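You operate a simulated robot arm through the tools that you are given. There is no shell and no other tool. Be economical: measure what you need, move in short steps, check, and stop when the job is done.

You are at the controls of a simulated two-armed robot. One attempt, no reset.

## Task
Pick up the purple ticket with one hand, pass it to the other hand and put it on the blue cart base.

The check looks at the end state, three seconds after you hand in, the way a careful person would. Anything else that was tipped, shoved, dropped, spilled or broken makes it a failure.

## Robot
Two 7-joint arms with two-finger parallel grippers on one trunk, on a base that drives. Base frame: it is fixed to the floor where the robot stands at the start and does not move with it; the origin is under the middle of the robot, x ahead of it, y to its left, z up. Units: m, degrees, N and s.
The left shoulder is at the start at [0.061, 0.196, 0.679], the right one opposite. With the tool pointing down near the work surface each hand reaches from about 0.16 to 0.7 m from the robot's upright axis, wherever it stands, measured 20 degrees to its own side. Places, roughly: blue cart base [-1, -0.3, 0.2]. Payload 1.57 kg a hand.
The tool frame of a hand sits at the grasp point between the pads (the TCP): z along the fingers, y along the line on which they close. The tips reach 0.03 m beyond it. Largest opening 0.11 m; finger width 0.024, thickness 0.012; the body of the gripper, 0.048 by 0.112 m, starts 0.078 m behind the TCP.
Orientation is that of the tool frame in the base frame, as a unit quaternion [w, x, y, z]. With the fingers straight down and closing along the base's y, the tool's x points along the base's -x, its y along +y and its z along -z.

## Interface
- The arms move only by the tool arm_command. It takes "left_steps", "right_steps" or both (then of equal length, played together; a hand with none holds still); each is one flat list of numbers, 7 for each row, row after row: the turn, a rotation vector about the base's x, y, z in units of 60 degrees (1.0 is 60 degrees), then the shift along the base's x, y, z in units of 200 mm (1.0 is 200 mm), then the gripper command, from -1 (shut) to 1 (fully open), values between in proportion. In form: [rx, ry, rz, dx, dy, dz, fingers, rx, ry, rz, dx, dy, dz, fingers, ...]. A call has 1 to 20 rows; each row is the pose to reach, as a shift and turn from the pose commanded when the call began. A call with a number of a shift or a turn outside -1 to 1 is refused whole. Each row takes 0.2 s and may step no farther than 0.05 m and 8.6 degrees from the row before; otherwise, or with a gripper value out of range, the whole call is refused. A pose out of reach is approached as far as the arm can. The call stops where the force on the tool passes 40 N (or 10 N more than at its start, if that is more) or the arm is blocked; 0.2 s more then pass. The fingers move at their own pace (about 0.072 m/s each) and stop on an object; they squeeze with about 27 N. The grip force told is the motor's: it shows also when the fingers shut on nothing. Time passes only in rows, and 0.2 s behind the last, so rows that repeat a pose let the fingers close. The reply holds the time, the measured pose of the TCP, the force on the tool along the base axes, the opening and the grip force, in the units named above and with some noise, with the torque about the TCP (base axes, N m) and any sound that the robot's microphone picked up.
- Cameras (640 x 400 px; columns grow to the right, rows downward): "scene" is now at [0.0424, -0.0539, 1.2395]; the picture's right is [-0.98, -0.21, 0.00], its down [-0.19, 0.91, -0.36] and it looks along [0.07, -0.35, -0.93] (base axes); focal length 250 px, centre (320, 200). "left" rides on the left gripper at [0.07, -0.016, -0.141] in its tool frame; the picture's right is [0.23, 0.97, 0.00], its down [-0.85, 0.20, -0.48] and it looks along [-0.47, 0.11, 0.88] (tool axes); focal length 222 px, centre (320, 200). "right" rides on the right gripper at [0.07, 0.016, -0.141] in its tool frame; the picture's right is [-0.23, 0.97, 0.00], its down [-0.85, -0.20, -0.48] and it looks along [-0.47, -0.11, 0.88] (tool axes); focal length 222 px, centre (320, 200). There is no depth. A picture from a camera that has moved, and an enlarged one, comes with that camera's place and axes in the base frame and with its lens.
- get_image(camera): a new picture of that camera. No time passes.
- raise_lower(by): slides the trunk up (or, below 0, down) by that many m; the arms and the scene camera ride with it, the base frame stays. It gives what a move gives, with no picture.
- base_move(legs): drives the robot by 1 to 6 legs, each [ahead, left, turn to the left] in m, m and degrees, along the robot's own axes; the way and the turn of a leg run together, so that a leg with both is an arc; at most 1.5 m and 180 degrees a leg. The arms and the cameras ride along, it lands a little off, and it stops where it bumps. It gives what a move gives.
- turn_head(pan, tilt): turns the head with the scene camera to pan (to the left, within 86 degrees either way) and tilt (down, from -29 to 69), counted from straight ahead of the robot. It gives what a move gives.
- zoom(camera, box): a new picture of the part [left, top, right, bottom] of that camera's present view, enlarged. No time passes.
- finish_job(): hands the job in; it is judged then, once.

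Go step by step. Nothing tells you exact positions but the pictures and the camera data: compare them with the known pose of the tool, close in by small moves and look again before you grip or let go. The budget is 120 turns and 108 pictures, counting those below and the enlarged ones. Unless the task says otherwise, let go and move clear before handing in, and close with one line.

The tools are called after ">>>" as name(argument=value, ...) on one line, values as JSON. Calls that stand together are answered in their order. arm_command: Moves the arms, as the interface text tells. Its arguments: {"type":"object","properties":{"left_steps":{"type":"array","items":{"type":"number"}},"right_steps":{"type":"array","items":{"type":"number"}}},"required":[]} The other tools are called the same way: raise_lower (by) slides the trunk up or down; base_move (legs) drives the base; turn_head (pan, tilt) turns the head that bears the scene camera; get_image (camera) takes a picture; zoom (camera, box) takes an enlarged picture of a part of a camera's view; finish_job () hands the job in.

At the start:

```text
t: 0.0
left_eef_pos: [0.3171, -0.0175, 0.4921]
left_orientation: [-0.001, -0.013, 1.0, 0.0]
left_ft_force: [-1.3, 0.0, 0.2]
left_moment: [-0.03, -0.02, -0.01]
left_grip_width: 0.1102
left_finger_force: 0.0
right_eef_pos: [0.2966, -0.377, 0.5784]
right_orientation: [-0.001, 0.0, 1.0, 0.001]
right_ft_force: [0.4, -0.3, -0.1]
right_moment: [-0.03, -0.01, -0.01]
right_grip_width: 0.1101
right_finger_force: 0.1
trunk travel left (down, up): [-0.275, 0.715]
robot x, y, heading: [-0.0005, -0.0014, 0.2]
head pan, tilt: [-78.0, 68.8]
```

scene: 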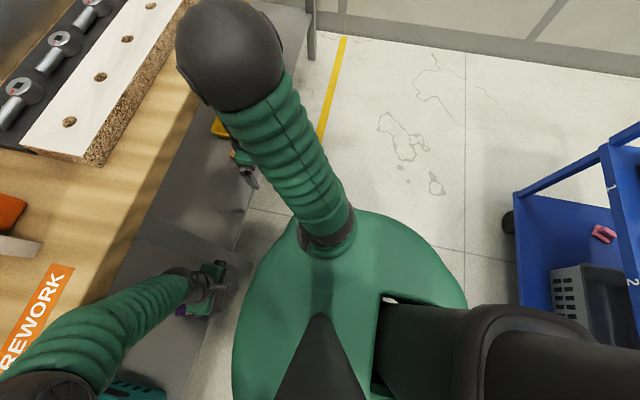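
right: 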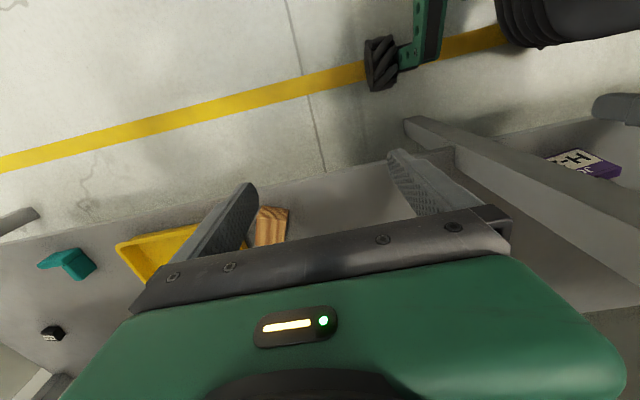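
left: 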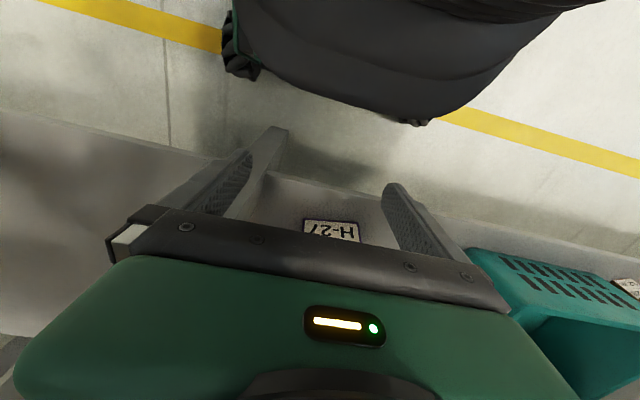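

The ticket seems to lie on a shelf under the bench, marked "H-27", seen by both wrist cameras. I turn the head forward to look and zoom in on the wrist views.

>>> turn_head(pan=0, tilt=60)

>>> get_image(camera="scene")

>>> zoom(camera="left", box=[220, 140, 460, 290])

>>> zoom(camera="right", box=[440, 100, 640, 225])

```text
t: 1.5
left_eef_pos: [0.318, -0.0133, 0.4916]
left_orientation: [-0.001, -0.017, 1.0, 0.0]
left_ft_force: [-0.4, -0.1, -0.1]
left_moment: [-0.01, -0.03, -0.01]
left_grip_width: 0.11
left_finger_force: 0.0
right_eef_pos: [0.2956, -0.3777, 0.578]
right_orientation: [0.001, 0.0, 1.0, -0.001]
right_ft_force: [-0.6, -0.1, 1.0]
right_moment: [0.04, -0.03, 0.0]
right_grip_width: 0.1102
right_finger_force: 0.1
trunk travel left (down, up): [-0.275, 0.715]
robot x, y, heading: [0.0027, -0.0004, -0.1]
head pan, tilt: [0.0, 60.0]
```

```text
104 pictures are left
camera scene: at [0.0974, 0.0009, 1.2493], right [0.0, -1.0, 0.0], down [-0.87, 0.0, -0.5], along [0.5, 0.0, -0.87], focal length 250 px, centre (320, 200)
```

scene: 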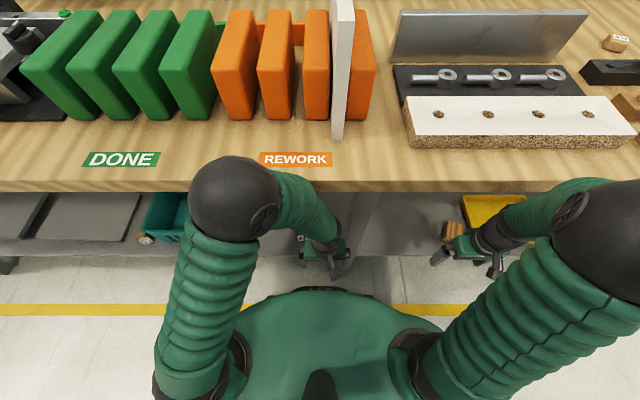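

```text
2.67 times, centred on (340, 215) of left
camera zoom: at [0.2494, -0.0342, 0.6344], right [-0.26, 0.96, 0.0], down [0.85, 0.23, 0.48], along [0.46, 0.13, -0.88], focal length 592 px, centre (267, 160)
```

zoom: 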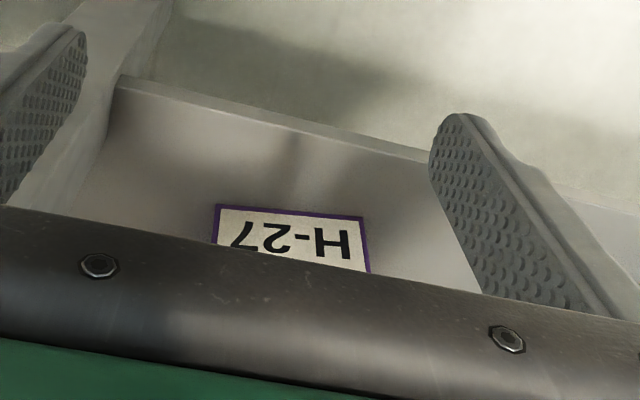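

```text
3.20 times, centred on (540, 162) of right
camera zoom: at [0.2258, -0.3612, 0.7187], right [0.23, 0.97, 0.0], down [0.86, -0.2, 0.48], along [0.47, -0.11, -0.88], focal length 711 px, centre (-384, 320)
```

zoom: 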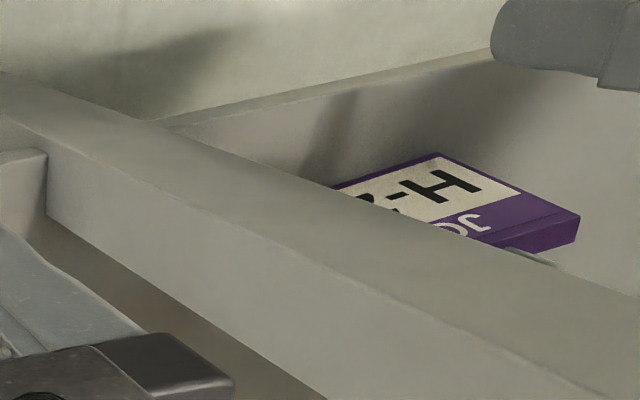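

The ticket lies on the lower shelf at about (0.48, 0.05, 0.29), partly under the bench top. I back off a little to see it past the left hand.

>>> base_move(legs=[[-0.2, 0, 0]])

>>> get_image(camera="scene")

>>> zoom(camera="scene", box=[220, 140, 420, 265])

>>> get_image(camera="left")

```text
t: 3.1
left_eef_pos: [0.118, -0.0144, 0.493]
left_orientation: [0.0, -0.017, 1.0, 0.001]
left_ft_force: [-0.2, -0.3, -0.1]
left_moment: [-0.01, 0.03, 0.0]
left_grip_width: 0.1101
left_finger_force: 0.1
right_eef_pos: [0.0937, -0.3786, 0.5778]
right_orientation: [0.0, 0.001, 1.0, 0.001]
right_ft_force: [0.5, 0.5, 0.3]
right_moment: [0.01, -0.01, 0.01]
right_grip_width: 0.1101
right_finger_force: 0.1
trunk travel left (down, up): [-0.275, 0.715]
robot x, y, heading: [-0.2003, -0.0008, -0.1]
head pan, tilt: [0.0, 60.0]
```

```text
101 pictures are left
camera scene: at [-0.104, 0.001, 1.2495], right [0.0, -1.0, 0.0], down [-0.87, 0.0, -0.5], along [0.5, 0.0, -0.87], focal length 250 px, centre (320, 200)
```

scene: 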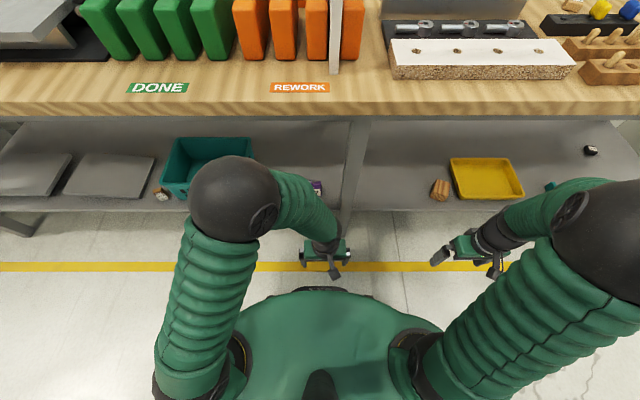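

```text
3.20 times, centred on (320, 202) of scene
camera zoom: at [-0.104, 0.001, 1.2495], right [0.0, -1.0, 0.0], down [-0.87, 0.0, -0.5], along [0.5, 0.0, -0.87], focal length 800 px, centre (320, 192)
```

zoom: 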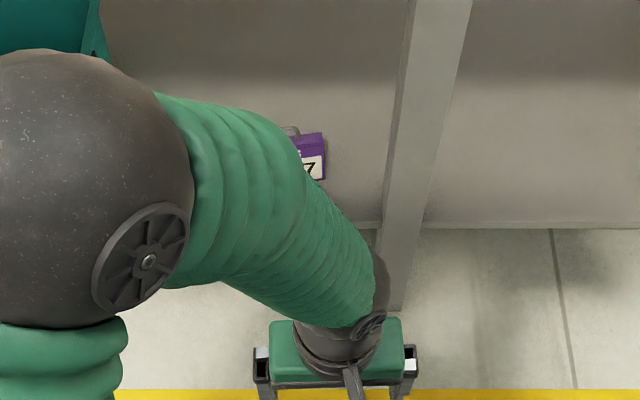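

```text
99 pictures are left
camera left: at [0.0485, -0.0347, 0.635], right [-0.26, 0.97, 0.0], down [0.85, 0.23, 0.48], along [0.46, 0.13, -0.88], focal length 222 px, centre (320, 200)
```

left: 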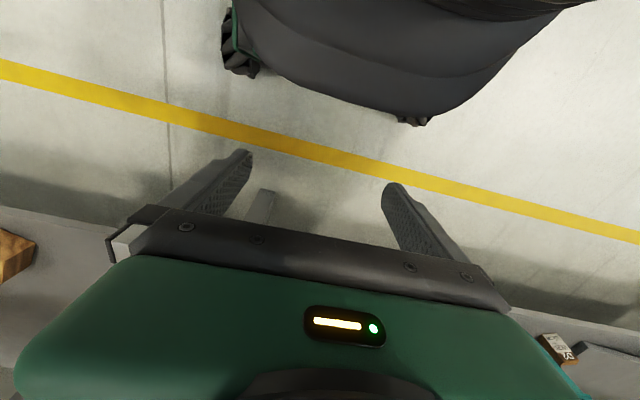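

The arm hides the ticket from the head; I swing the left hand to the left and look again.

>>> arm_command(left_steps=[0, 0, 0, 0, 0.24, 0, 1, 0, 0, 0, 0, 0.48, 0, 1, 0, 0, 0, 0, 0.72, 0, 1, 0, 0, 0, 0, 0.96, 0, 1])

>>> get_image(camera="scene")

>>> zoom(camera="scene", box=[240, 140, 400, 240])

```text
t: 4.1
left_eef_pos: [0.1188, 0.1811, 0.4923]
left_orientation: [-0.001, -0.018, 1.0, 0.0]
left_ft_force: [0.7, -0.1, -1.4]
left_moment: [-0.03, -0.03, -0.01]
left_grip_width: 0.11
left_finger_force: 0.1
right_eef_pos: [0.0952, -0.3762, 0.5794]
right_orientation: [-0.001, 0.001, 1.0, -0.001]
right_ft_force: [0.2, 1.2, -0.5]
right_moment: [-0.03, -0.02, 0.01]
right_grip_width: 0.1098
right_finger_force: 0.1
trunk travel left (down, up): [-0.275, 0.715]
robot x, y, heading: [-0.2037, 0.0006, -0.1]
head pan, tilt: [0.0, 60.0]
```

```text
98 pictures are left
camera scene: at [-0.1029, 0.0035, 1.2492], right [0.0, -1.0, 0.0], down [-0.87, 0.0, -0.5], along [0.5, 0.0, -0.87], focal length 250 px, centre (320, 200)
```

scene: 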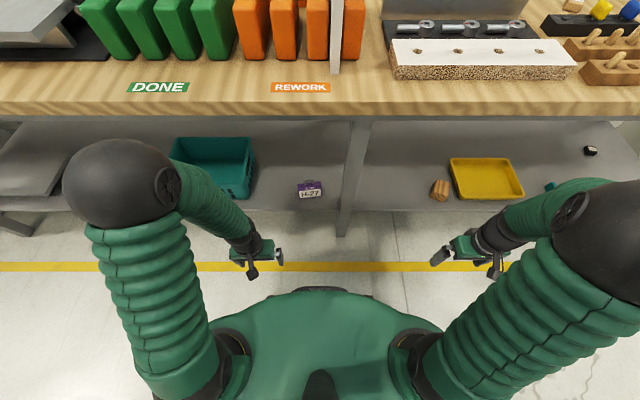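

```text
4.00 times, centred on (320, 190) of scene
camera zoom: at [-0.1029, 0.0035, 1.2492], right [0.0, -1.0, 0.0], down [-0.87, 0.0, -0.5], along [0.5, 0.0, -0.87], focal length 1000 px, centre (320, 240)
```

zoom: 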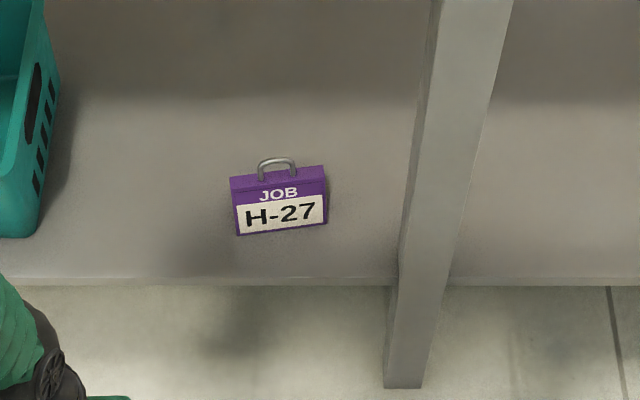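

The ticket stands upright on the shelf facing me (about 0.10 wide, 0.065 high, 0.018 thick, wire loop on top), centred near (0.47, 0.04), yawed about 10°. The bench edge is at about x=0.345, z=0.86, so I will reach under it with the left hand, tool down, closing along x: first turn the hand.

>>> arm_command(left_steps=[0, 0, -0.134, 0, 0, 0.05, 1, 0, 0, -0.268, 0, 0, 0.1, 1, 0, 0, -0.402, 0, 0, 0.15, 1, 0, 0, -0.536, 0, 0, 0.2, 1, 0, 0, -0.67, 0, 0, 0.25, 1, 0, 0, -0.804, 0, 0, 0.3, 1, 0, 0, -0.938, 0, 0, 0.35, 1])

>>> arm_command(left_steps=[0, 0, -0.134, 0, 0, 0.05, 1, 0, 0, -0.268, 0, 0, 0.1, 1, 0, 0, -0.402, 0, 0, 0.15, 1])

>>> get_image(camera="scene")

```text
t: 5.7
left_eef_pos: [0.1173, 0.1783, 0.5638]
left_orientation: [0.0, 0.458, 0.889, 0.0]
left_ft_force: [-0.3, 0.5, -0.9]
left_moment: [0.01, -0.02, 0.01]
left_grip_width: 0.1101
left_finger_force: 0.0
right_eef_pos: [0.094, -0.3777, 0.5792]
right_orientation: [0.0, 0.0, 1.0, 0.0]
right_ft_force: [0.9, 0.1, 0.0]
right_moment: [-0.01, -0.01, -0.02]
right_grip_width: 0.1099
right_finger_force: 0.1
trunk travel left (down, up): [-0.275, 0.715]
robot x, y, heading: [-0.1984, 0.0016, 0.1]
head pan, tilt: [0.0, 60.0]
```

```text
t: 6.5
left_eef_pos: [0.1178, 0.1784, 0.5922]
left_orientation: [0.001, 0.633, 0.774, 0.0]
left_ft_force: [0.2, 0.1, -0.7]
left_moment: [0.02, -0.01, 0.01]
left_grip_width: 0.11
left_finger_force: 0.0
right_eef_pos: [0.0953, -0.3779, 0.5793]
right_orientation: [0.0, 0.001, 1.0, 0.0]
right_ft_force: [0.4, -0.9, 0.3]
right_moment: [-0.01, -0.01, -0.01]
right_grip_width: 0.1099
right_finger_force: 0.0
trunk travel left (down, up): [-0.275, 0.715]
robot x, y, heading: [-0.2015, -0.0037, -0.4]
head pan, tilt: [0.0, 60.0]
```

```text
96 pictures are left
camera scene: at [-0.1034, 0.0018, 1.2493], right [0.0, -1.0, 0.0], down [-0.87, 0.0, -0.5], along [0.5, 0.0, -0.87], focal length 250 px, centre (320, 200)
```

scene: 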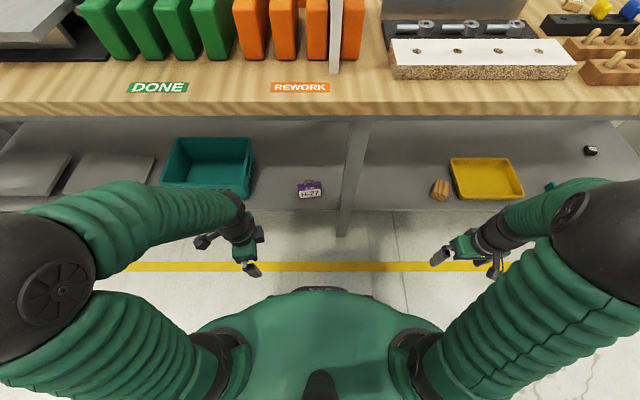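

The left hand is turned, elbow out to the side. I lower the trunk so that the arm can slip under the bench.

>>> raise_lower(by=-0.2)

>>> get_image(camera="scene")

>>> zoom(camera="scene", box=[240, 60, 400, 160])

>>> get_image(camera="left")

```text
t: 8.7
left_eef_pos: [0.1163, 0.179, 0.3933]
left_orientation: [0.0, 0.632, 0.775, 0.0]
left_ft_force: [0.1, 0.0, 0.4]
left_moment: [0.0, -0.01, -0.03]
left_grip_width: 0.11
left_finger_force: 0.1
right_eef_pos: [0.0939, -0.3761, 0.3793]
right_orientation: [0.0, 0.001, 1.0, 0.0]
right_ft_force: [-0.5, 1.6, -0.5]
right_moment: [-0.02, -0.01, 0.05]
right_grip_width: 0.1097
right_finger_force: 0.0
trunk travel left (down, up): [-0.075, 0.915]
robot x, y, heading: [-0.2027, 0.0004, -0.0]
head pan, tilt: [0.0, 60.0]
```

```text
95 pictures are left
camera scene: at [-0.1035, 0.002, 1.0493], right [0.0, -1.0, 0.0], down [-0.87, 0.0, -0.5], along [0.5, 0.0, -0.87], focal length 250 px, centre (320, 200)
```

scene: 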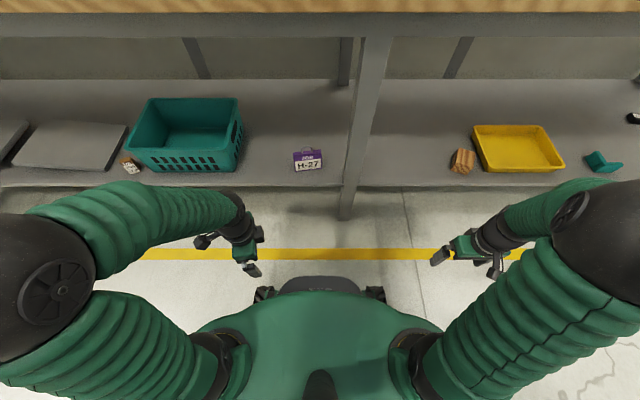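

```text
4.00 times, centred on (320, 110) of scene
camera zoom: at [-0.1035, 0.002, 1.0493], right [0.0, -1.0, 0.0], down [-0.87, 0.0, -0.5], along [0.5, 0.0, -0.87], focal length 1000 px, centre (320, 560)
```

zoom: 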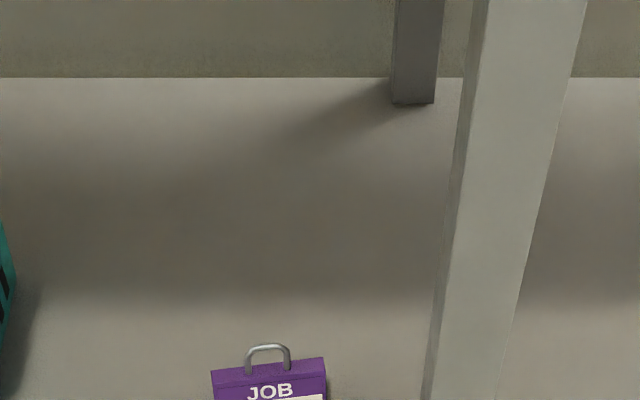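

```text
93 pictures are left
camera left: at [0.0874, 0.2427, 0.535], right [0.91, 0.42, 0.0], down [0.37, -0.8, 0.48], along [0.2, -0.43, -0.88], focal length 222 px, centre (320, 200)
```

left: 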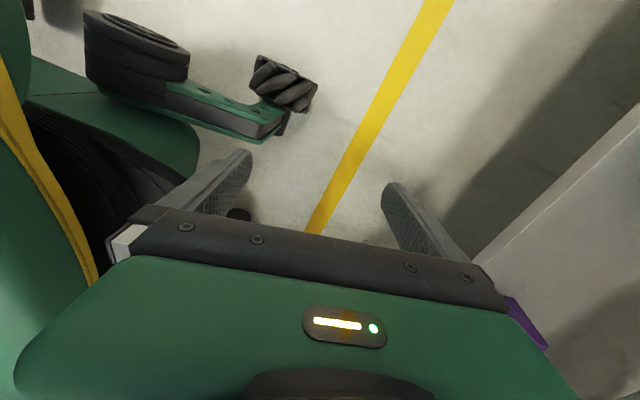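

The apron under the bench is near x=0.39, z=0.80, so there's ample room. I drive ahead a little and start the left hand toward a spot above the ticket.

>>> base_move(legs=[[0.12, 0, 0]])

>>> arm_command(left_steps=[0, 0, 0, 0.1, -0.1, 0.15, 1, 0, 0, 0, 0.25, -0.2, 0.3, 1, 0, 0, 0, 0.4, -0.3, 0.4, 1, 0, 0, 0, 0.55, -0.4, 0.4, 1, 0, 0, 0, 0.7, -0.5, 0.4, 1])

>>> get_image(camera="scene")

>>> get_image(camera="left")

```text
t: 9.9
left_eef_pos: [0.2391, 0.1788, 0.393]
left_orientation: [-0.001, 0.632, 0.775, -0.001]
left_ft_force: [-0.4, -0.3, 0.0]
left_moment: [-0.01, 0.02, 0.03]
left_grip_width: 0.1098
left_finger_force: 0.1
right_eef_pos: [0.2153, -0.378, 0.3792]
right_orientation: [0.0, 0.001, 1.0, 0.0]
right_ft_force: [0.2, 0.2, 0.3]
right_moment: [0.01, 0.01, 0.02]
right_grip_width: 0.1101
right_finger_force: 0.0
trunk travel left (down, up): [-0.075, 0.915]
robot x, y, heading: [-0.0776, -0.0011, -0.1]
head pan, tilt: [0.0, 60.0]
```

```text
t: 11.1
left_eef_pos: [0.3777, 0.0796, 0.4721]
left_orientation: [-0.001, 0.632, 0.775, 0.001]
left_ft_force: [0.9, 0.4, 0.2]
left_moment: [-0.01, 0.0, -0.03]
left_grip_width: 0.1101
left_finger_force: 0.1
right_eef_pos: [0.2155, -0.378, 0.3779]
right_orientation: [0.0, 0.002, 1.0, 0.0]
right_ft_force: [0.6, 0.7, -0.1]
right_moment: [0.0, -0.02, 0.02]
right_grip_width: 0.1102
right_finger_force: 0.1
trunk travel left (down, up): [-0.075, 0.915]
robot x, y, heading: [-0.0812, 0.0025, -0.1]
head pan, tilt: [0.0, 60.0]
```

```text
92 pictures are left
camera scene: at [0.0183, 0.0011, 1.0492], right [0.0, -1.0, 0.0], down [-0.87, 0.0, -0.5], along [0.5, 0.0, -0.87], focal length 250 px, centre (320, 200)
```

scene: 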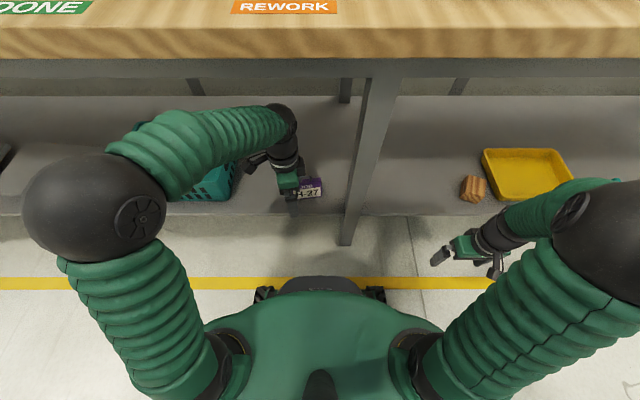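

```text
91 pictures are left
camera left: at [0.3484, 0.1427, 0.615], right [0.91, 0.42, 0.0], down [0.37, -0.8, 0.48], along [0.2, -0.43, -0.88], focal length 222 px, centre (320, 200)
```

left: 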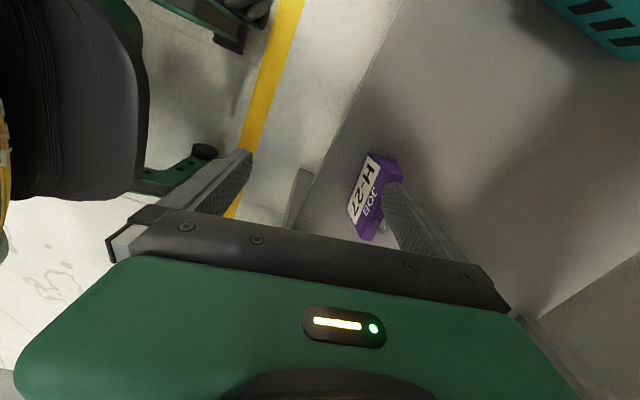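

Good view of the ticket from the wrist; I zoom to measure its corners.

>>> zoom(camera="left", box=[300, 130, 460, 250])

>>> zoom(camera="scene", box=[240, 140, 400, 240])

```text
3.33 times, centred on (380, 190) of left
camera zoom: at [0.3484, 0.1427, 0.615], right [0.91, 0.42, 0.0], down [0.37, -0.8, 0.48], along [0.2, -0.43, -0.88], focal length 740 px, centre (120, 233)
```

zoom: 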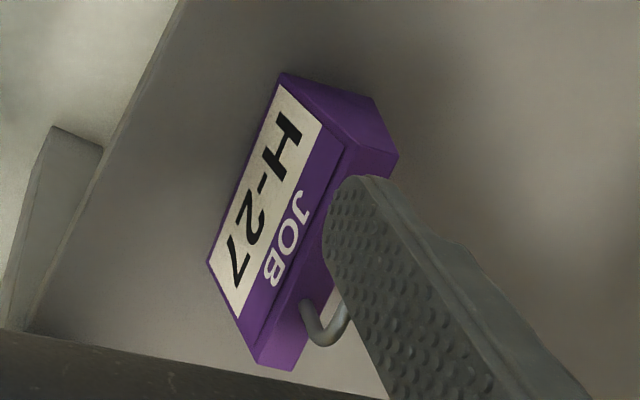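

```text
4.00 times, centred on (320, 190) of scene
camera zoom: at [0.0183, 0.0011, 1.0492], right [0.0, -1.0, 0.0], down [-0.87, 0.0, -0.5], along [0.5, 0.0, -0.87], focal length 1000 px, centre (320, 240)
```

zoom: 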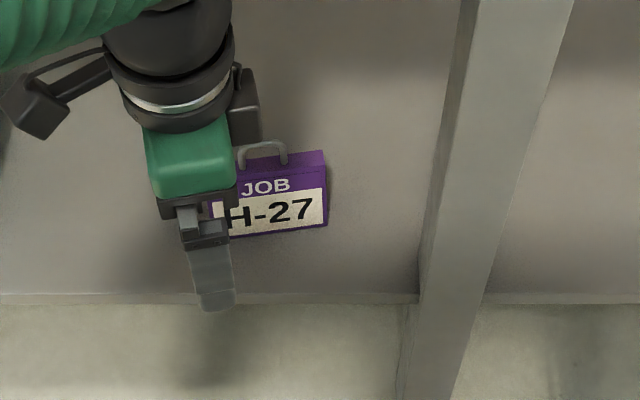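

The ticket is a wedge: about 43 mm thick at the foot (z≈0.30), 19 mm at the top (z≈0.375), centred near (0.476, 0.044), with a loop above. I place the left hand over its left half, fingers straddling it.

>>> arm_command(left_steps=[0, 0, -0.014, 0.16, -0.02, 0, 1, 0, 0, -0.028, 0.32, -0.04, 0, 1, 0, 0, -0.042, 0.47, -0.048, 0, 1, 0, 0, -0.042, 0.47, -0.048, 0, 1])

>>> zoom(camera="left", box=[140, 100, 480, 300])

>>> zoom(camera="scene", box=[220, 80, 420, 230])

```text
t: 12.1
left_eef_pos: [0.4726, 0.0675, 0.4733]
left_orientation: [0.0, 0.649, 0.761, 0.0]
left_ft_force: [0.2, 0.2, 0.1]
left_moment: [-0.01, 0.0, 0.01]
left_grip_width: 0.1102
left_finger_force: 0.0
right_eef_pos: [0.2152, -0.3785, 0.3793]
right_orientation: [0.0, 0.002, 1.0, 0.0]
right_ft_force: [0.2, 0.6, 0.2]
right_moment: [-0.03, 0.0, 0.01]
right_grip_width: 0.1099
right_finger_force: 0.0
trunk travel left (down, up): [-0.075, 0.915]
robot x, y, heading: [-0.0793, 0.0037, -0.3]
head pan, tilt: [0.0, 60.0]
```

```text
1.88 times, centred on (310, 200) of left
camera zoom: at [0.4449, 0.1336, 0.6149], right [0.93, 0.38, 0.0], down [0.33, -0.81, 0.48], along [0.18, -0.44, -0.88], focal length 418 px, centre (339, 200)
```

zoom: 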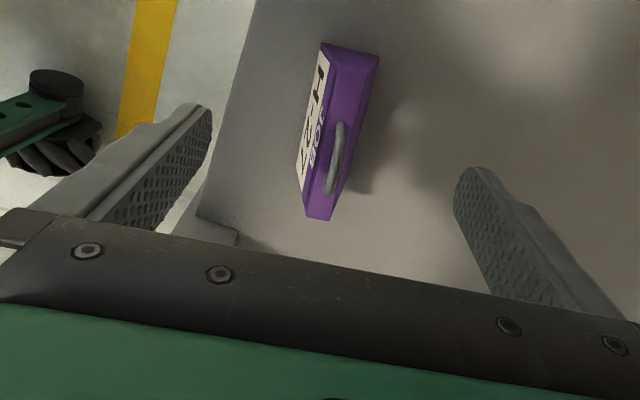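

```text
2.67 times, centred on (320, 155) of scene
camera zoom: at [0.0186, 0.0013, 1.0492], right [0.0, -1.0, 0.0], down [-0.87, 0.0, -0.5], along [0.5, 0.0, -0.87], focal length 666 px, centre (320, 320)
```

zoom: 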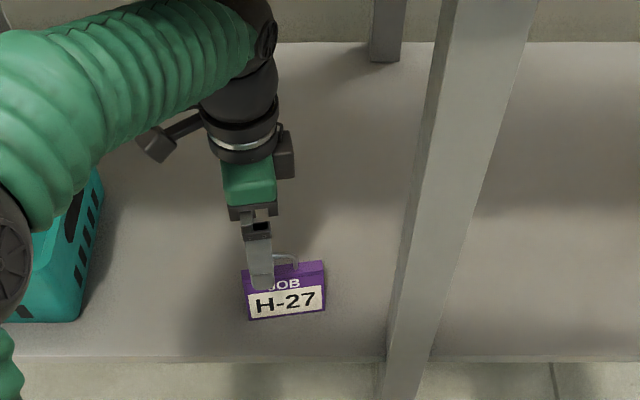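

Aligned: ticket plane passes x≈0.4735 at the hand's y, yaw matches. I go down to TCP z≈0.347.

>>> arm_command(left_steps=[0, 0, 0, 0, 0, -0.16, 1, 0, 0, 0, 0, 0, -0.32, 1, 0, 0, 0, 0.004, 0, -0.48, 1, 0, 0, 0, 0.004, 0, -0.63, 1, 0, 0, 0, 0.004, 0, -0.63, 1])

>>> zoom(camera="left", box=[140, 100, 480, 300])

>>> zoom(camera="scene", box=[220, 80, 420, 230])

```text
t: 13.3
left_eef_pos: [0.4745, 0.0674, 0.3472]
left_orientation: [0.001, 0.649, 0.761, -0.001]
left_ft_force: [0.1, -0.8, 0.3]
left_moment: [0.0, 0.0, 0.01]
left_grip_width: 0.1103
left_finger_force: 0.1
right_eef_pos: [0.215, -0.3778, 0.3788]
right_orientation: [0.0, 0.002, 1.0, 0.0]
right_ft_force: [1.3, -0.3, -0.4]
right_moment: [0.01, 0.02, 0.0]
right_grip_width: 0.11
right_finger_force: 0.0
trunk travel left (down, up): [-0.075, 0.915]
robot x, y, heading: [-0.0817, 0.0012, -0.3]
head pan, tilt: [0.0, 60.0]
```

```text
1.88 times, centred on (310, 200) of left
camera zoom: at [0.4471, 0.1335, 0.4893], right [0.93, 0.38, 0.0], down [0.33, -0.81, 0.48], along [0.18, -0.44, -0.88], focal length 418 px, centre (339, 200)
```

zoom: 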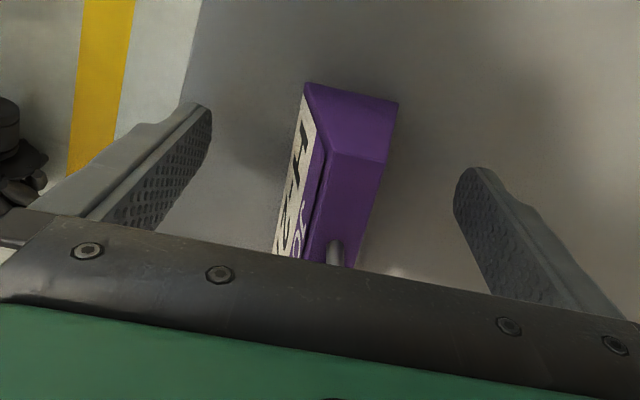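

```text
2.67 times, centred on (320, 155) of scene
camera zoom: at [0.0187, 0.0013, 1.0492], right [0.0, -1.0, 0.0], down [-0.87, 0.0, -0.5], along [0.5, 0.0, -0.87], focal length 666 px, centre (320, 320)
```

zoom: 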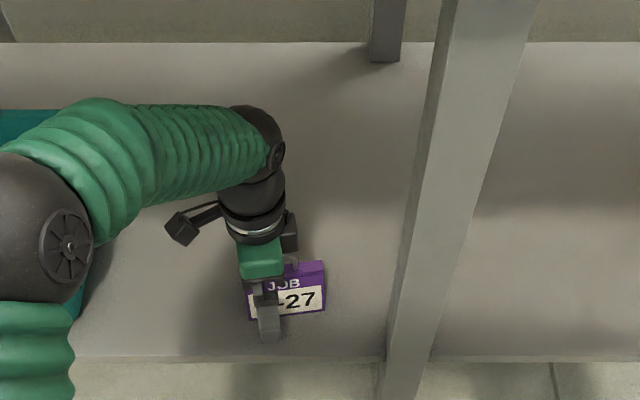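

Straddling the ticket without contact; now I close the fingers.

>>> arm_command(left_steps=[0, 0, 0, 0, 0, 0, -1, 0, 0, 0, 0, 0, 0, -1, 0, 0, 0, 0, 0, 0, -1, 0, 0, 0, 0, 0, 0, -1, 0, 0, 0, 0, 0, 0, -1, 0, 0, 0, 0, 0, 0, -1])

>>> zoom(camera="left", box=[140, 100, 480, 300])

```text
t: 14.7
left_eef_pos: [0.4744, 0.0688, 0.3459]
left_orientation: [0.0, 0.65, 0.76, -0.001]
left_ft_force: [-0.1, -0.4, 0.5]
left_moment: [0.01, -0.02, -0.02]
left_grip_width: 0.0356
left_finger_force: 27.1
right_eef_pos: [0.2159, -0.3778, 0.379]
right_orientation: [-0.001, 0.001, 1.0, 0.0]
right_ft_force: [-0.1, -0.9, -0.6]
right_moment: [-0.02, 0.02, 0.04]
right_grip_width: 0.11
right_finger_force: 0.1
trunk travel left (down, up): [-0.075, 0.915]
robot x, y, heading: [-0.0811, 0.0005, 0.3]
head pan, tilt: [0.0, 60.0]
```

```text
1.88 times, centred on (310, 200) of left
camera zoom: at [0.4471, 0.1335, 0.4896], right [0.93, 0.38, 0.0], down [0.33, -0.81, 0.48], along [0.18, -0.44, -0.88], focal length 418 px, centre (339, 200)
```

zoom: 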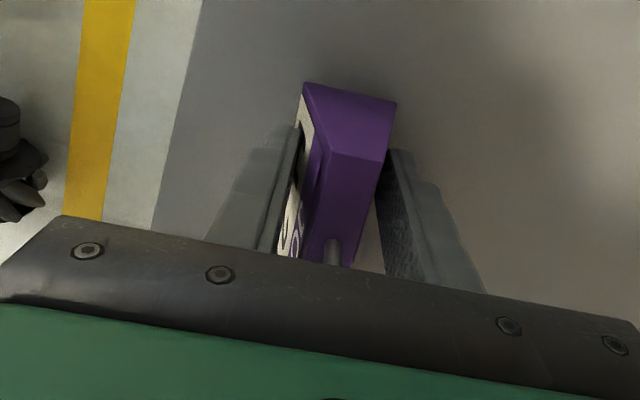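

Gripped at 36 mm width. I lift gently.

>>> arm_command(left_steps=[0, 0, 0, 0, 0, 0.05, -1, 0, 0, 0, 0, 0, 0.12, -1, 0, 0, 0, 0, 0, 0.22, -1, 0, 0, 0, 0, 0, 0.35, -1, 0, 0, 0, 0, 0, 0.5, -1])

>>> zoom(camera="left", box=[140, 100, 480, 300])

>>> zoom(camera="scene", box=[220, 80, 420, 230])

```text
t: 15.9
left_eef_pos: [0.4729, 0.0695, 0.4463]
left_orientation: [0.0, 0.649, 0.761, 0.0]
left_ft_force: [-0.3, -0.5, -0.6]
left_moment: [0.0, -0.01, -0.04]
left_grip_width: 0.02
left_finger_force: 26.5
right_eef_pos: [0.2149, -0.3782, 0.3792]
right_orientation: [0.0, 0.002, 1.0, 0.0]
right_ft_force: [0.1, -1.4, -0.9]
right_moment: [0.01, 0.01, 0.01]
right_grip_width: 0.1096
right_finger_force: 0.0
trunk travel left (down, up): [-0.075, 0.915]
robot x, y, heading: [-0.0759, 0.0002, -0.3]
head pan, tilt: [0.0, 60.0]
```

```text
1.88 times, centred on (310, 200) of left
camera zoom: at [0.4459, 0.1346, 0.5889], right [0.93, 0.38, 0.0], down [0.33, -0.81, 0.48], along [0.18, -0.44, -0.88], focal length 418 px, centre (339, 200)
```

zoom: 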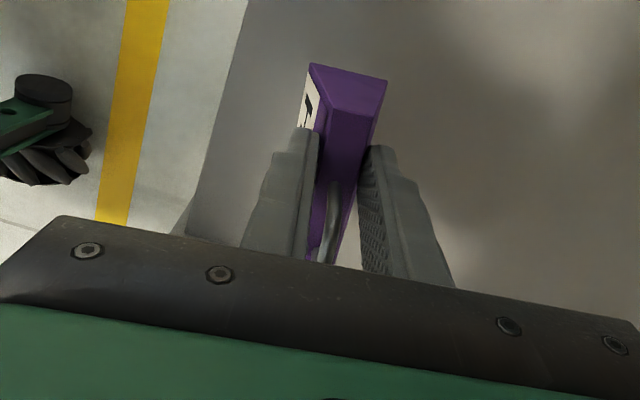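

```text
2.67 times, centred on (320, 155) of scene
camera zoom: at [0.0185, 0.0013, 1.0491], right [0.0, -1.0, 0.0], down [-0.87, 0.0, -0.5], along [0.5, 0.0, -0.87], focal length 666 px, centre (320, 320)
```

zoom: 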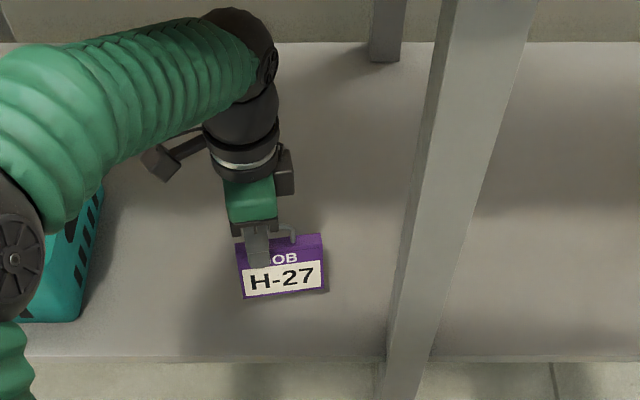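

The ticket lifted, but the wedge slid down between the pads (width 20 mm, held only by its top). I set it straight back down slowly before it slips out.

>>> arm_command(left_steps=[0, 0, 0, 0, 0, -0.06, -1, 0, 0, 0, 0, 0, -0.12, -1, 0, 0, 0, 0, 0, -0.18, -1, 0, 0, 0, 0, 0, -0.22, -1, 0, 0, 0, 0, 0, -0.245, -1, 0, 0, 0, 0, 0, -0.255, -1, 0, 0, 0, 0, 0, -0.265, -1])

>>> zoom(camera="left", box=[140, 100, 480, 300])

>>> zoom(camera="scene", box=[220, 80, 420, 230])

```text
t: 17.5
left_eef_pos: [0.472, 0.0681, 0.3945]
left_orientation: [0.0, 0.649, 0.761, 0.0]
left_ft_force: [-1.1, 1.0, 0.0]
left_moment: [-0.02, 0.0, -0.02]
left_grip_width: 0.0201
left_finger_force: 27.1
right_eef_pos: [0.2152, -0.3783, 0.3798]
right_orientation: [0.0, 0.002, 1.0, 0.001]
right_ft_force: [-0.4, -0.1, -0.1]
right_moment: [-0.03, -0.03, 0.02]
right_grip_width: 0.1102
right_finger_force: 0.0
trunk travel left (down, up): [-0.075, 0.915]
robot x, y, heading: [-0.0777, 0.0026, -0.3]
head pan, tilt: [0.0, 60.0]
```

```text
1.88 times, centred on (310, 200) of left
camera zoom: at [0.4459, 0.1338, 0.536], right [0.93, 0.38, 0.0], down [0.33, -0.81, 0.48], along [0.18, -0.44, -0.88], focal length 418 px, centre (339, 200)
```

zoom: 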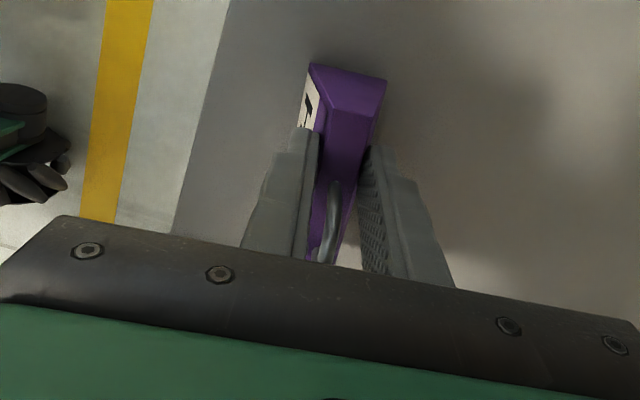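

```text
2.67 times, centred on (320, 155) of scene
camera zoom: at [0.0186, 0.0013, 1.0492], right [0.0, -1.0, 0.0], down [-0.87, 0.0, -0.5], along [0.5, 0.0, -0.87], focal length 666 px, centre (320, 320)
```

zoom: 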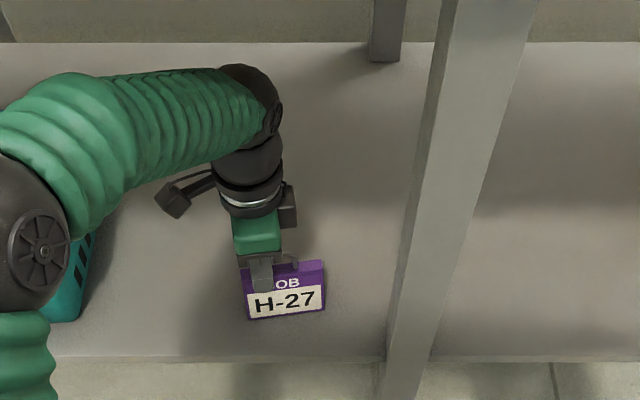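

The ticket is back on the shelf. I zoom in on its end profile and loop to choose a better grip.

>>> zoom(camera="left", box=[270, 110, 370, 250])

>>> zoom(camera="scene", box=[285, 165, 355, 209])

```text
2.86 times, centred on (320, 180) of left
camera zoom: at [0.4459, 0.1338, 0.536], right [0.93, 0.38, 0.0], down [0.33, -0.81, 0.48], along [0.18, -0.44, -0.88], focal length 635 px, centre (320, 257)
```

zoom: 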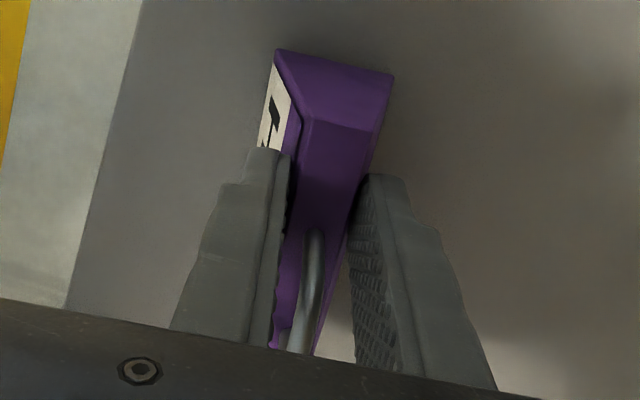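

```text
9.09 times, centred on (320, 187) of scene
camera zoom: at [0.0186, 0.0013, 1.0492], right [0.0, -1.0, 0.0], down [-0.87, 0.0, -0.5], along [0.5, 0.0, -0.87], focal length 2272 px, centre (320, 318)
```

zoom: 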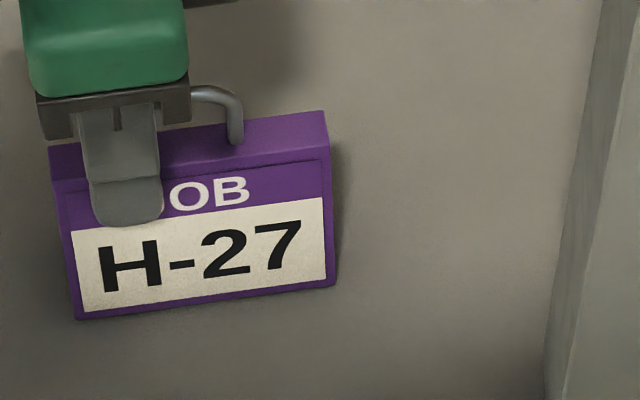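

Pads slide on the sloped faces, so I'll use a grip that cannot slide: the two parallel ends (~0.10 m apart) from the front with the left hand pitched, leaving the wire loop free for the right hand. First open, rise and back out.

>>> arm_command(left_steps=[0, 0, 0, 0, 0, 0, 1, 0, 0, 0, 0, 0, 0, 1, 0, 0, 0, 0, 0, 0, 1, 0, 0, 0, 0, 0, 0, 1, 0, 0, 0, 0, 0, 0.1, 1, 0, 0, 0, 0, 0, 0.25, 1, 0, 0, 0, 0, 0, 0.42, 1, 0, 0, 0, -0.15, 0, 0.42, 1, 0, 0, 0, -0.32, 0, 0.42, 1, 0, 0, 0, -0.5, 0, 0.42, 1, 0, 0, 0, -0.68, 0, 0.42, 1])

>>> get_image(camera="scene")

>>> get_image(camera="left")

```text
t: 19.9
left_eef_pos: [0.3378, 0.0663, 0.4754]
left_orientation: [0.0, 0.648, 0.761, 0.0]
left_ft_force: [0.4, 0.4, -0.4]
left_moment: [-0.01, 0.0, 0.0]
left_grip_width: 0.1104
left_finger_force: 0.0
right_eef_pos: [0.2151, -0.3778, 0.3783]
right_orientation: [0.0, 0.002, 1.0, 0.001]
right_ft_force: [0.0, 0.1, -0.4]
right_moment: [0.06, -0.01, -0.01]
right_grip_width: 0.1101
right_finger_force: 0.0
trunk travel left (down, up): [-0.075, 0.915]
robot x, y, heading: [-0.0784, -0.002, -0.4]
head pan, tilt: [0.0, 60.0]
```

```text
77 pictures are left
camera scene: at [0.0179, 0.0012, 1.0492], right [0.0, -1.0, 0.0], down [-0.87, 0.0, -0.5], along [0.5, 0.0, -0.87], focal length 250 px, centre (320, 200)
```

scene: 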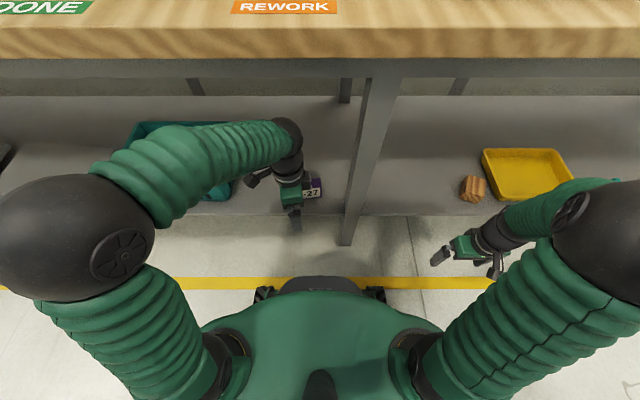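

```text
76 pictures are left
camera left: at [0.3105, 0.1309, 0.6185], right [0.93, 0.38, 0.0], down [0.33, -0.81, 0.48], along [0.18, -0.44, -0.88], focal length 222 px, centre (320, 200)
```

left: 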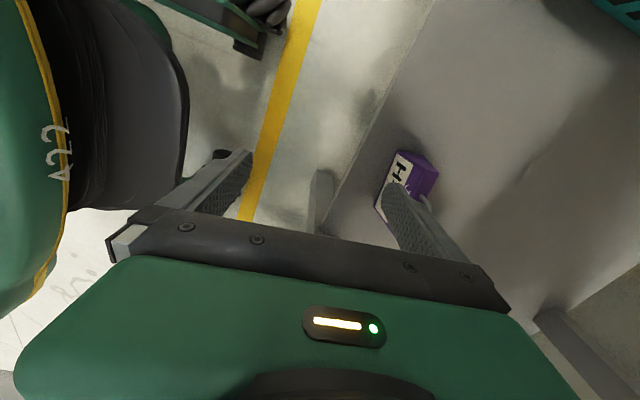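

Back out cleanly; now turn the left hand so that its fingers close along the ticket's length.

>>> arm_command(left_steps=[0, 0, 0.1333, -0.05, 0, 0, 1, 0, 0, 0.2667, -0.1, 0, 0, 1, 0, 0, 0.4, -0.15, 0, 0, 1, 0, 0, 0.5333, -0.2, 0, 0, 1, 0, 0, 0.6667, -0.25, 0, 0, 1, 0, 0, 0.8, -0.3, 0, 0, 1, 0, 0, 0.9333, -0.3, 0, 0, 1])

>>> arm_command(left_steps=[0, 0, 0.1147, 0, 0, 0, 1, 0, 0, 0.2293, 0, 0, 0, 1, 0, 0, 0.344, 0, 0, 0, 1, 0, 0, 0.4587, 0, 0, 0, 1, 0, 0, 0.5733, 0, 0, 0, 1])

>>> arm_command(left_steps=[0.0222, -0.1314, 0, 0, 0, 0, 1, 0.0444, -0.2628, 0, 0, 0, 0, 1, 0.0667, -0.394, 0, 0, 0, 0, 1, 0.0889, -0.5256, 0, 0, 0, 0, 1, 0.111, -0.657, 0, 0, 0, 0, 1])

>>> get_image(camera="left")

>>> get_image(camera="scene")

```text
t: 21.5
left_eef_pos: [0.2773, 0.0682, 0.4779]
left_orientation: [0.0, 0.215, 0.977, 0.0]
left_ft_force: [-0.4, 0.0, 0.0]
left_moment: [-0.01, 0.01, -0.03]
left_grip_width: 0.1098
left_finger_force: 0.2
right_eef_pos: [0.2158, -0.3788, 0.3786]
right_orientation: [0.0, 0.002, 1.0, 0.0]
right_ft_force: [-0.2, -0.8, -0.3]
right_moment: [0.02, 0.01, 0.01]
right_grip_width: 0.1102
right_finger_force: 0.0
trunk travel left (down, up): [-0.075, 0.915]
robot x, y, heading: [-0.0763, -0.0011, -0.3]
head pan, tilt: [0.0, 60.0]
```

```text
t: 22.7
left_eef_pos: [0.2771, 0.069, 0.4781]
left_orientation: [0.0, -0.084, 0.996, 0.002]
left_ft_force: [0.0, -0.4, -1.2]
left_moment: [-0.01, 0.0, -0.01]
left_grip_width: 0.1098
left_finger_force: 0.1
right_eef_pos: [0.2148, -0.3774, 0.379]
right_orientation: [0.0, 0.002, 1.0, 0.0]
right_ft_force: [-0.7, -0.3, 0.5]
right_moment: [0.0, -0.01, -0.01]
right_grip_width: 0.1098
right_finger_force: 0.0
trunk travel left (down, up): [-0.075, 0.915]
robot x, y, heading: [-0.0801, 0.0002, 0.0]
head pan, tilt: [0.0, 60.0]
```

```text
t: 23.8
left_eef_pos: [0.3024, 0.1246, 0.4802]
left_orientation: [0.278, -0.182, 0.942, 0.039]
left_ft_force: [0.6, -0.3, -0.3]
left_moment: [-0.01, 0.0, -0.01]
left_grip_width: 0.1099
left_finger_force: 0.1
left hand out of reach, approached as far as the arm can: row 5
right_eef_pos: [0.2159, -0.377, 0.3781]
right_orientation: [0.0, 0.002, 1.0, 0.001]
right_ft_force: [-0.1, 0.2, 0.1]
right_moment: [0.01, -0.01, -0.01]
right_grip_width: 0.1099
right_finger_force: 0.0
trunk travel left (down, up): [-0.075, 0.915]
robot x, y, heading: [-0.0817, 0.0001, -0.2]
head pan, tilt: [0.0, 60.0]
stopped in row 5 (left hand): the arm was blocked; the commanded pose is now the measured one
```

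```text
75 pictures are left
camera left: at [0.1813, 0.0604, 0.5634], right [-0.53, 0.83, -0.15], down [0.35, 0.38, 0.86], along [0.77, 0.4, -0.49], focal length 222 px, centre (320, 200)
```

left: 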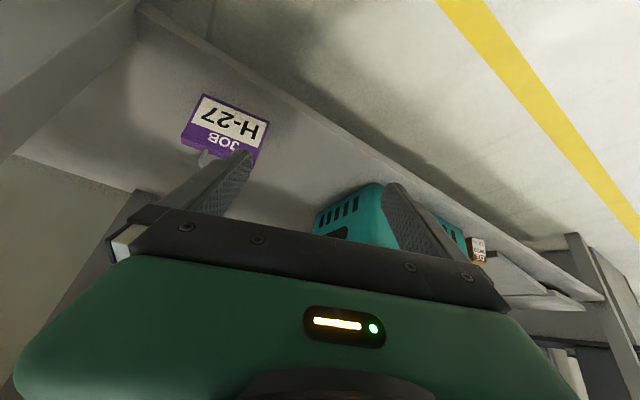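

```text
74 pictures are left
camera scene: at [0.0177, 0.0014, 1.0484], right [0.0, -1.0, 0.0], down [-0.87, 0.0, -0.5], along [0.5, 0.0, -0.87], focal length 250 px, centre (320, 200)
```

scene: 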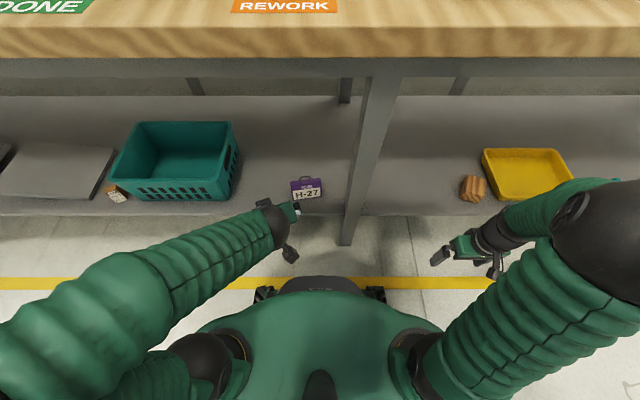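

Too close to the body for that pitch. I back the base to about x=-0.2 and reach forward with corrected orientation.

>>> base_move(legs=[[-0.13, 0, 0]])

>>> arm_command(left_steps=[0.0145, -0.028, -0.0485, 0.18, -0.08, 0, 1, 0.029, -0.056, -0.097, 0.37, -0.16, 0, 1, 0.0435, -0.084, -0.1455, 0.56, -0.24, 0, 1, 0.058, -0.112, -0.194, 0.75, -0.32, 0, 1])

>>> get_image(camera="left")

>>> get_image(camera="scene")

```text
t: 25.1
left_eef_pos: [0.1715, 0.1243, 0.4815]
left_orientation: [0.279, -0.181, 0.942, 0.039]
left_ft_force: [1.0, -0.1, 0.4]
left_moment: [0.0, 0.0, 0.03]
left_grip_width: 0.1101
left_finger_force: 0.0
right_eef_pos: [0.0855, -0.3773, 0.3788]
right_orientation: [0.001, 0.001, 1.0, 0.0]
right_ft_force: [0.1, 0.4, -0.3]
right_moment: [0.01, 0.02, 0.04]
right_grip_width: 0.1101
right_finger_force: 0.1
trunk travel left (down, up): [-0.075, 0.915]
robot x, y, heading: [-0.2101, 0.0008, -0.3]
head pan, tilt: [0.0, 60.0]
```

```text
t: 26.1
left_eef_pos: [0.3225, 0.0599, 0.4804]
left_orientation: [0.341, -0.076, 0.936, 0.028]
left_ft_force: [0.2, 0.9, -0.3]
left_moment: [-0.02, 0.0, 0.02]
left_grip_width: 0.1101
left_finger_force: 0.2
right_eef_pos: [0.086, -0.3791, 0.3791]
right_orientation: [0.001, 0.002, 1.0, 0.001]
right_ft_force: [-0.1, -0.3, -0.1]
right_moment: [0.02, -0.01, -0.01]
right_grip_width: 0.1101
right_finger_force: 0.1
trunk travel left (down, up): [-0.075, 0.915]
robot x, y, heading: [-0.2044, 0.0001, -0.2]
head pan, tilt: [0.0, 60.0]
```

```text
73 pictures are left
camera left: at [0.1834, 0.0187, 0.545], right [-0.33, 0.93, -0.15], down [0.31, 0.25, 0.92], along [0.89, 0.26, -0.37], focal length 222 px, centre (320, 200)
```

left: 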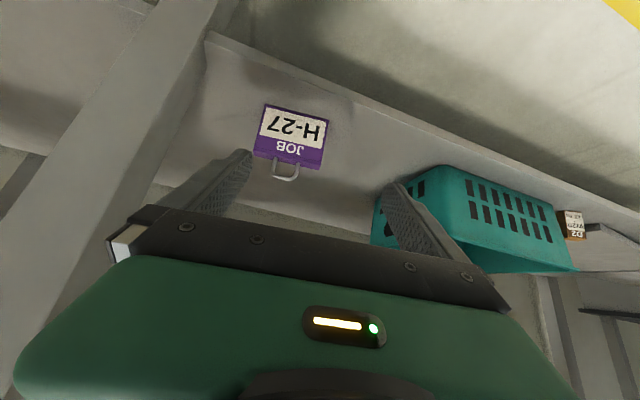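

```text
72 pictures are left
camera scene: at [-0.1111, 0.0013, 1.0492], right [0.0, -1.0, 0.0], down [-0.87, 0.0, -0.5], along [0.5, 0.0, -0.87], focal length 250 px, centre (320, 200)
```

scene: 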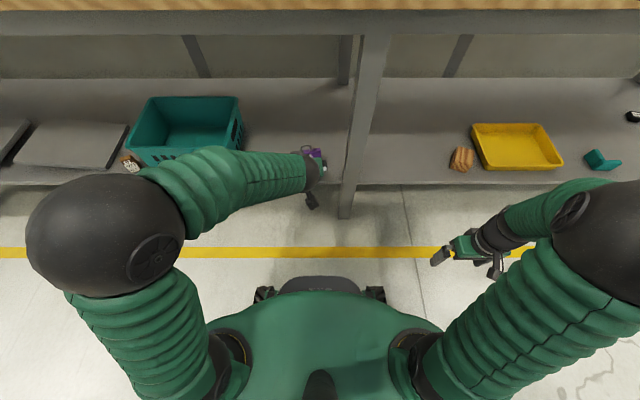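

Orientation is right. I zoom to re-measure the ticket's ends.

>>> zoom(camera="left", box=[230, 80, 350, 200])

>>> zoom(camera="scene", box=[270, 130, 350, 190])

```text
3.33 times, centred on (290, 140) of left
camera zoom: at [0.1834, 0.0187, 0.545], right [-0.33, 0.93, -0.15], down [0.31, 0.25, 0.92], along [0.89, 0.26, -0.37], focal length 740 px, centre (420, 400)
```

zoom: 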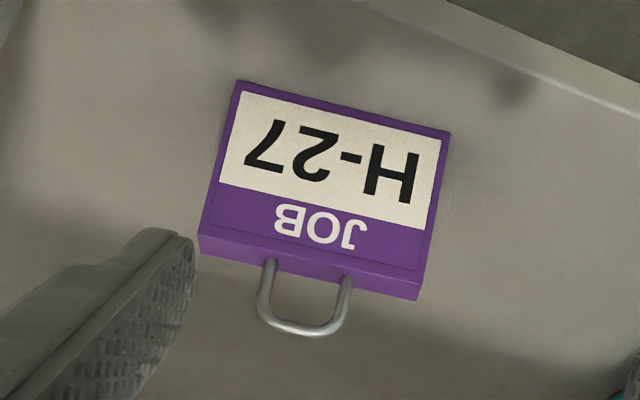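

```text
6.67 times, centred on (310, 160) of scene
camera zoom: at [-0.1111, 0.0013, 1.0492], right [0.0, -1.0, 0.0], down [-0.87, 0.0, -0.5], along [0.5, 0.0, -0.87], focal length 1666 px, centre (387, 467)
```

zoom: 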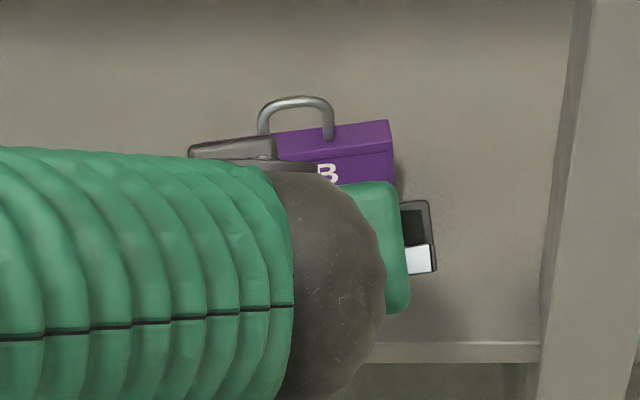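

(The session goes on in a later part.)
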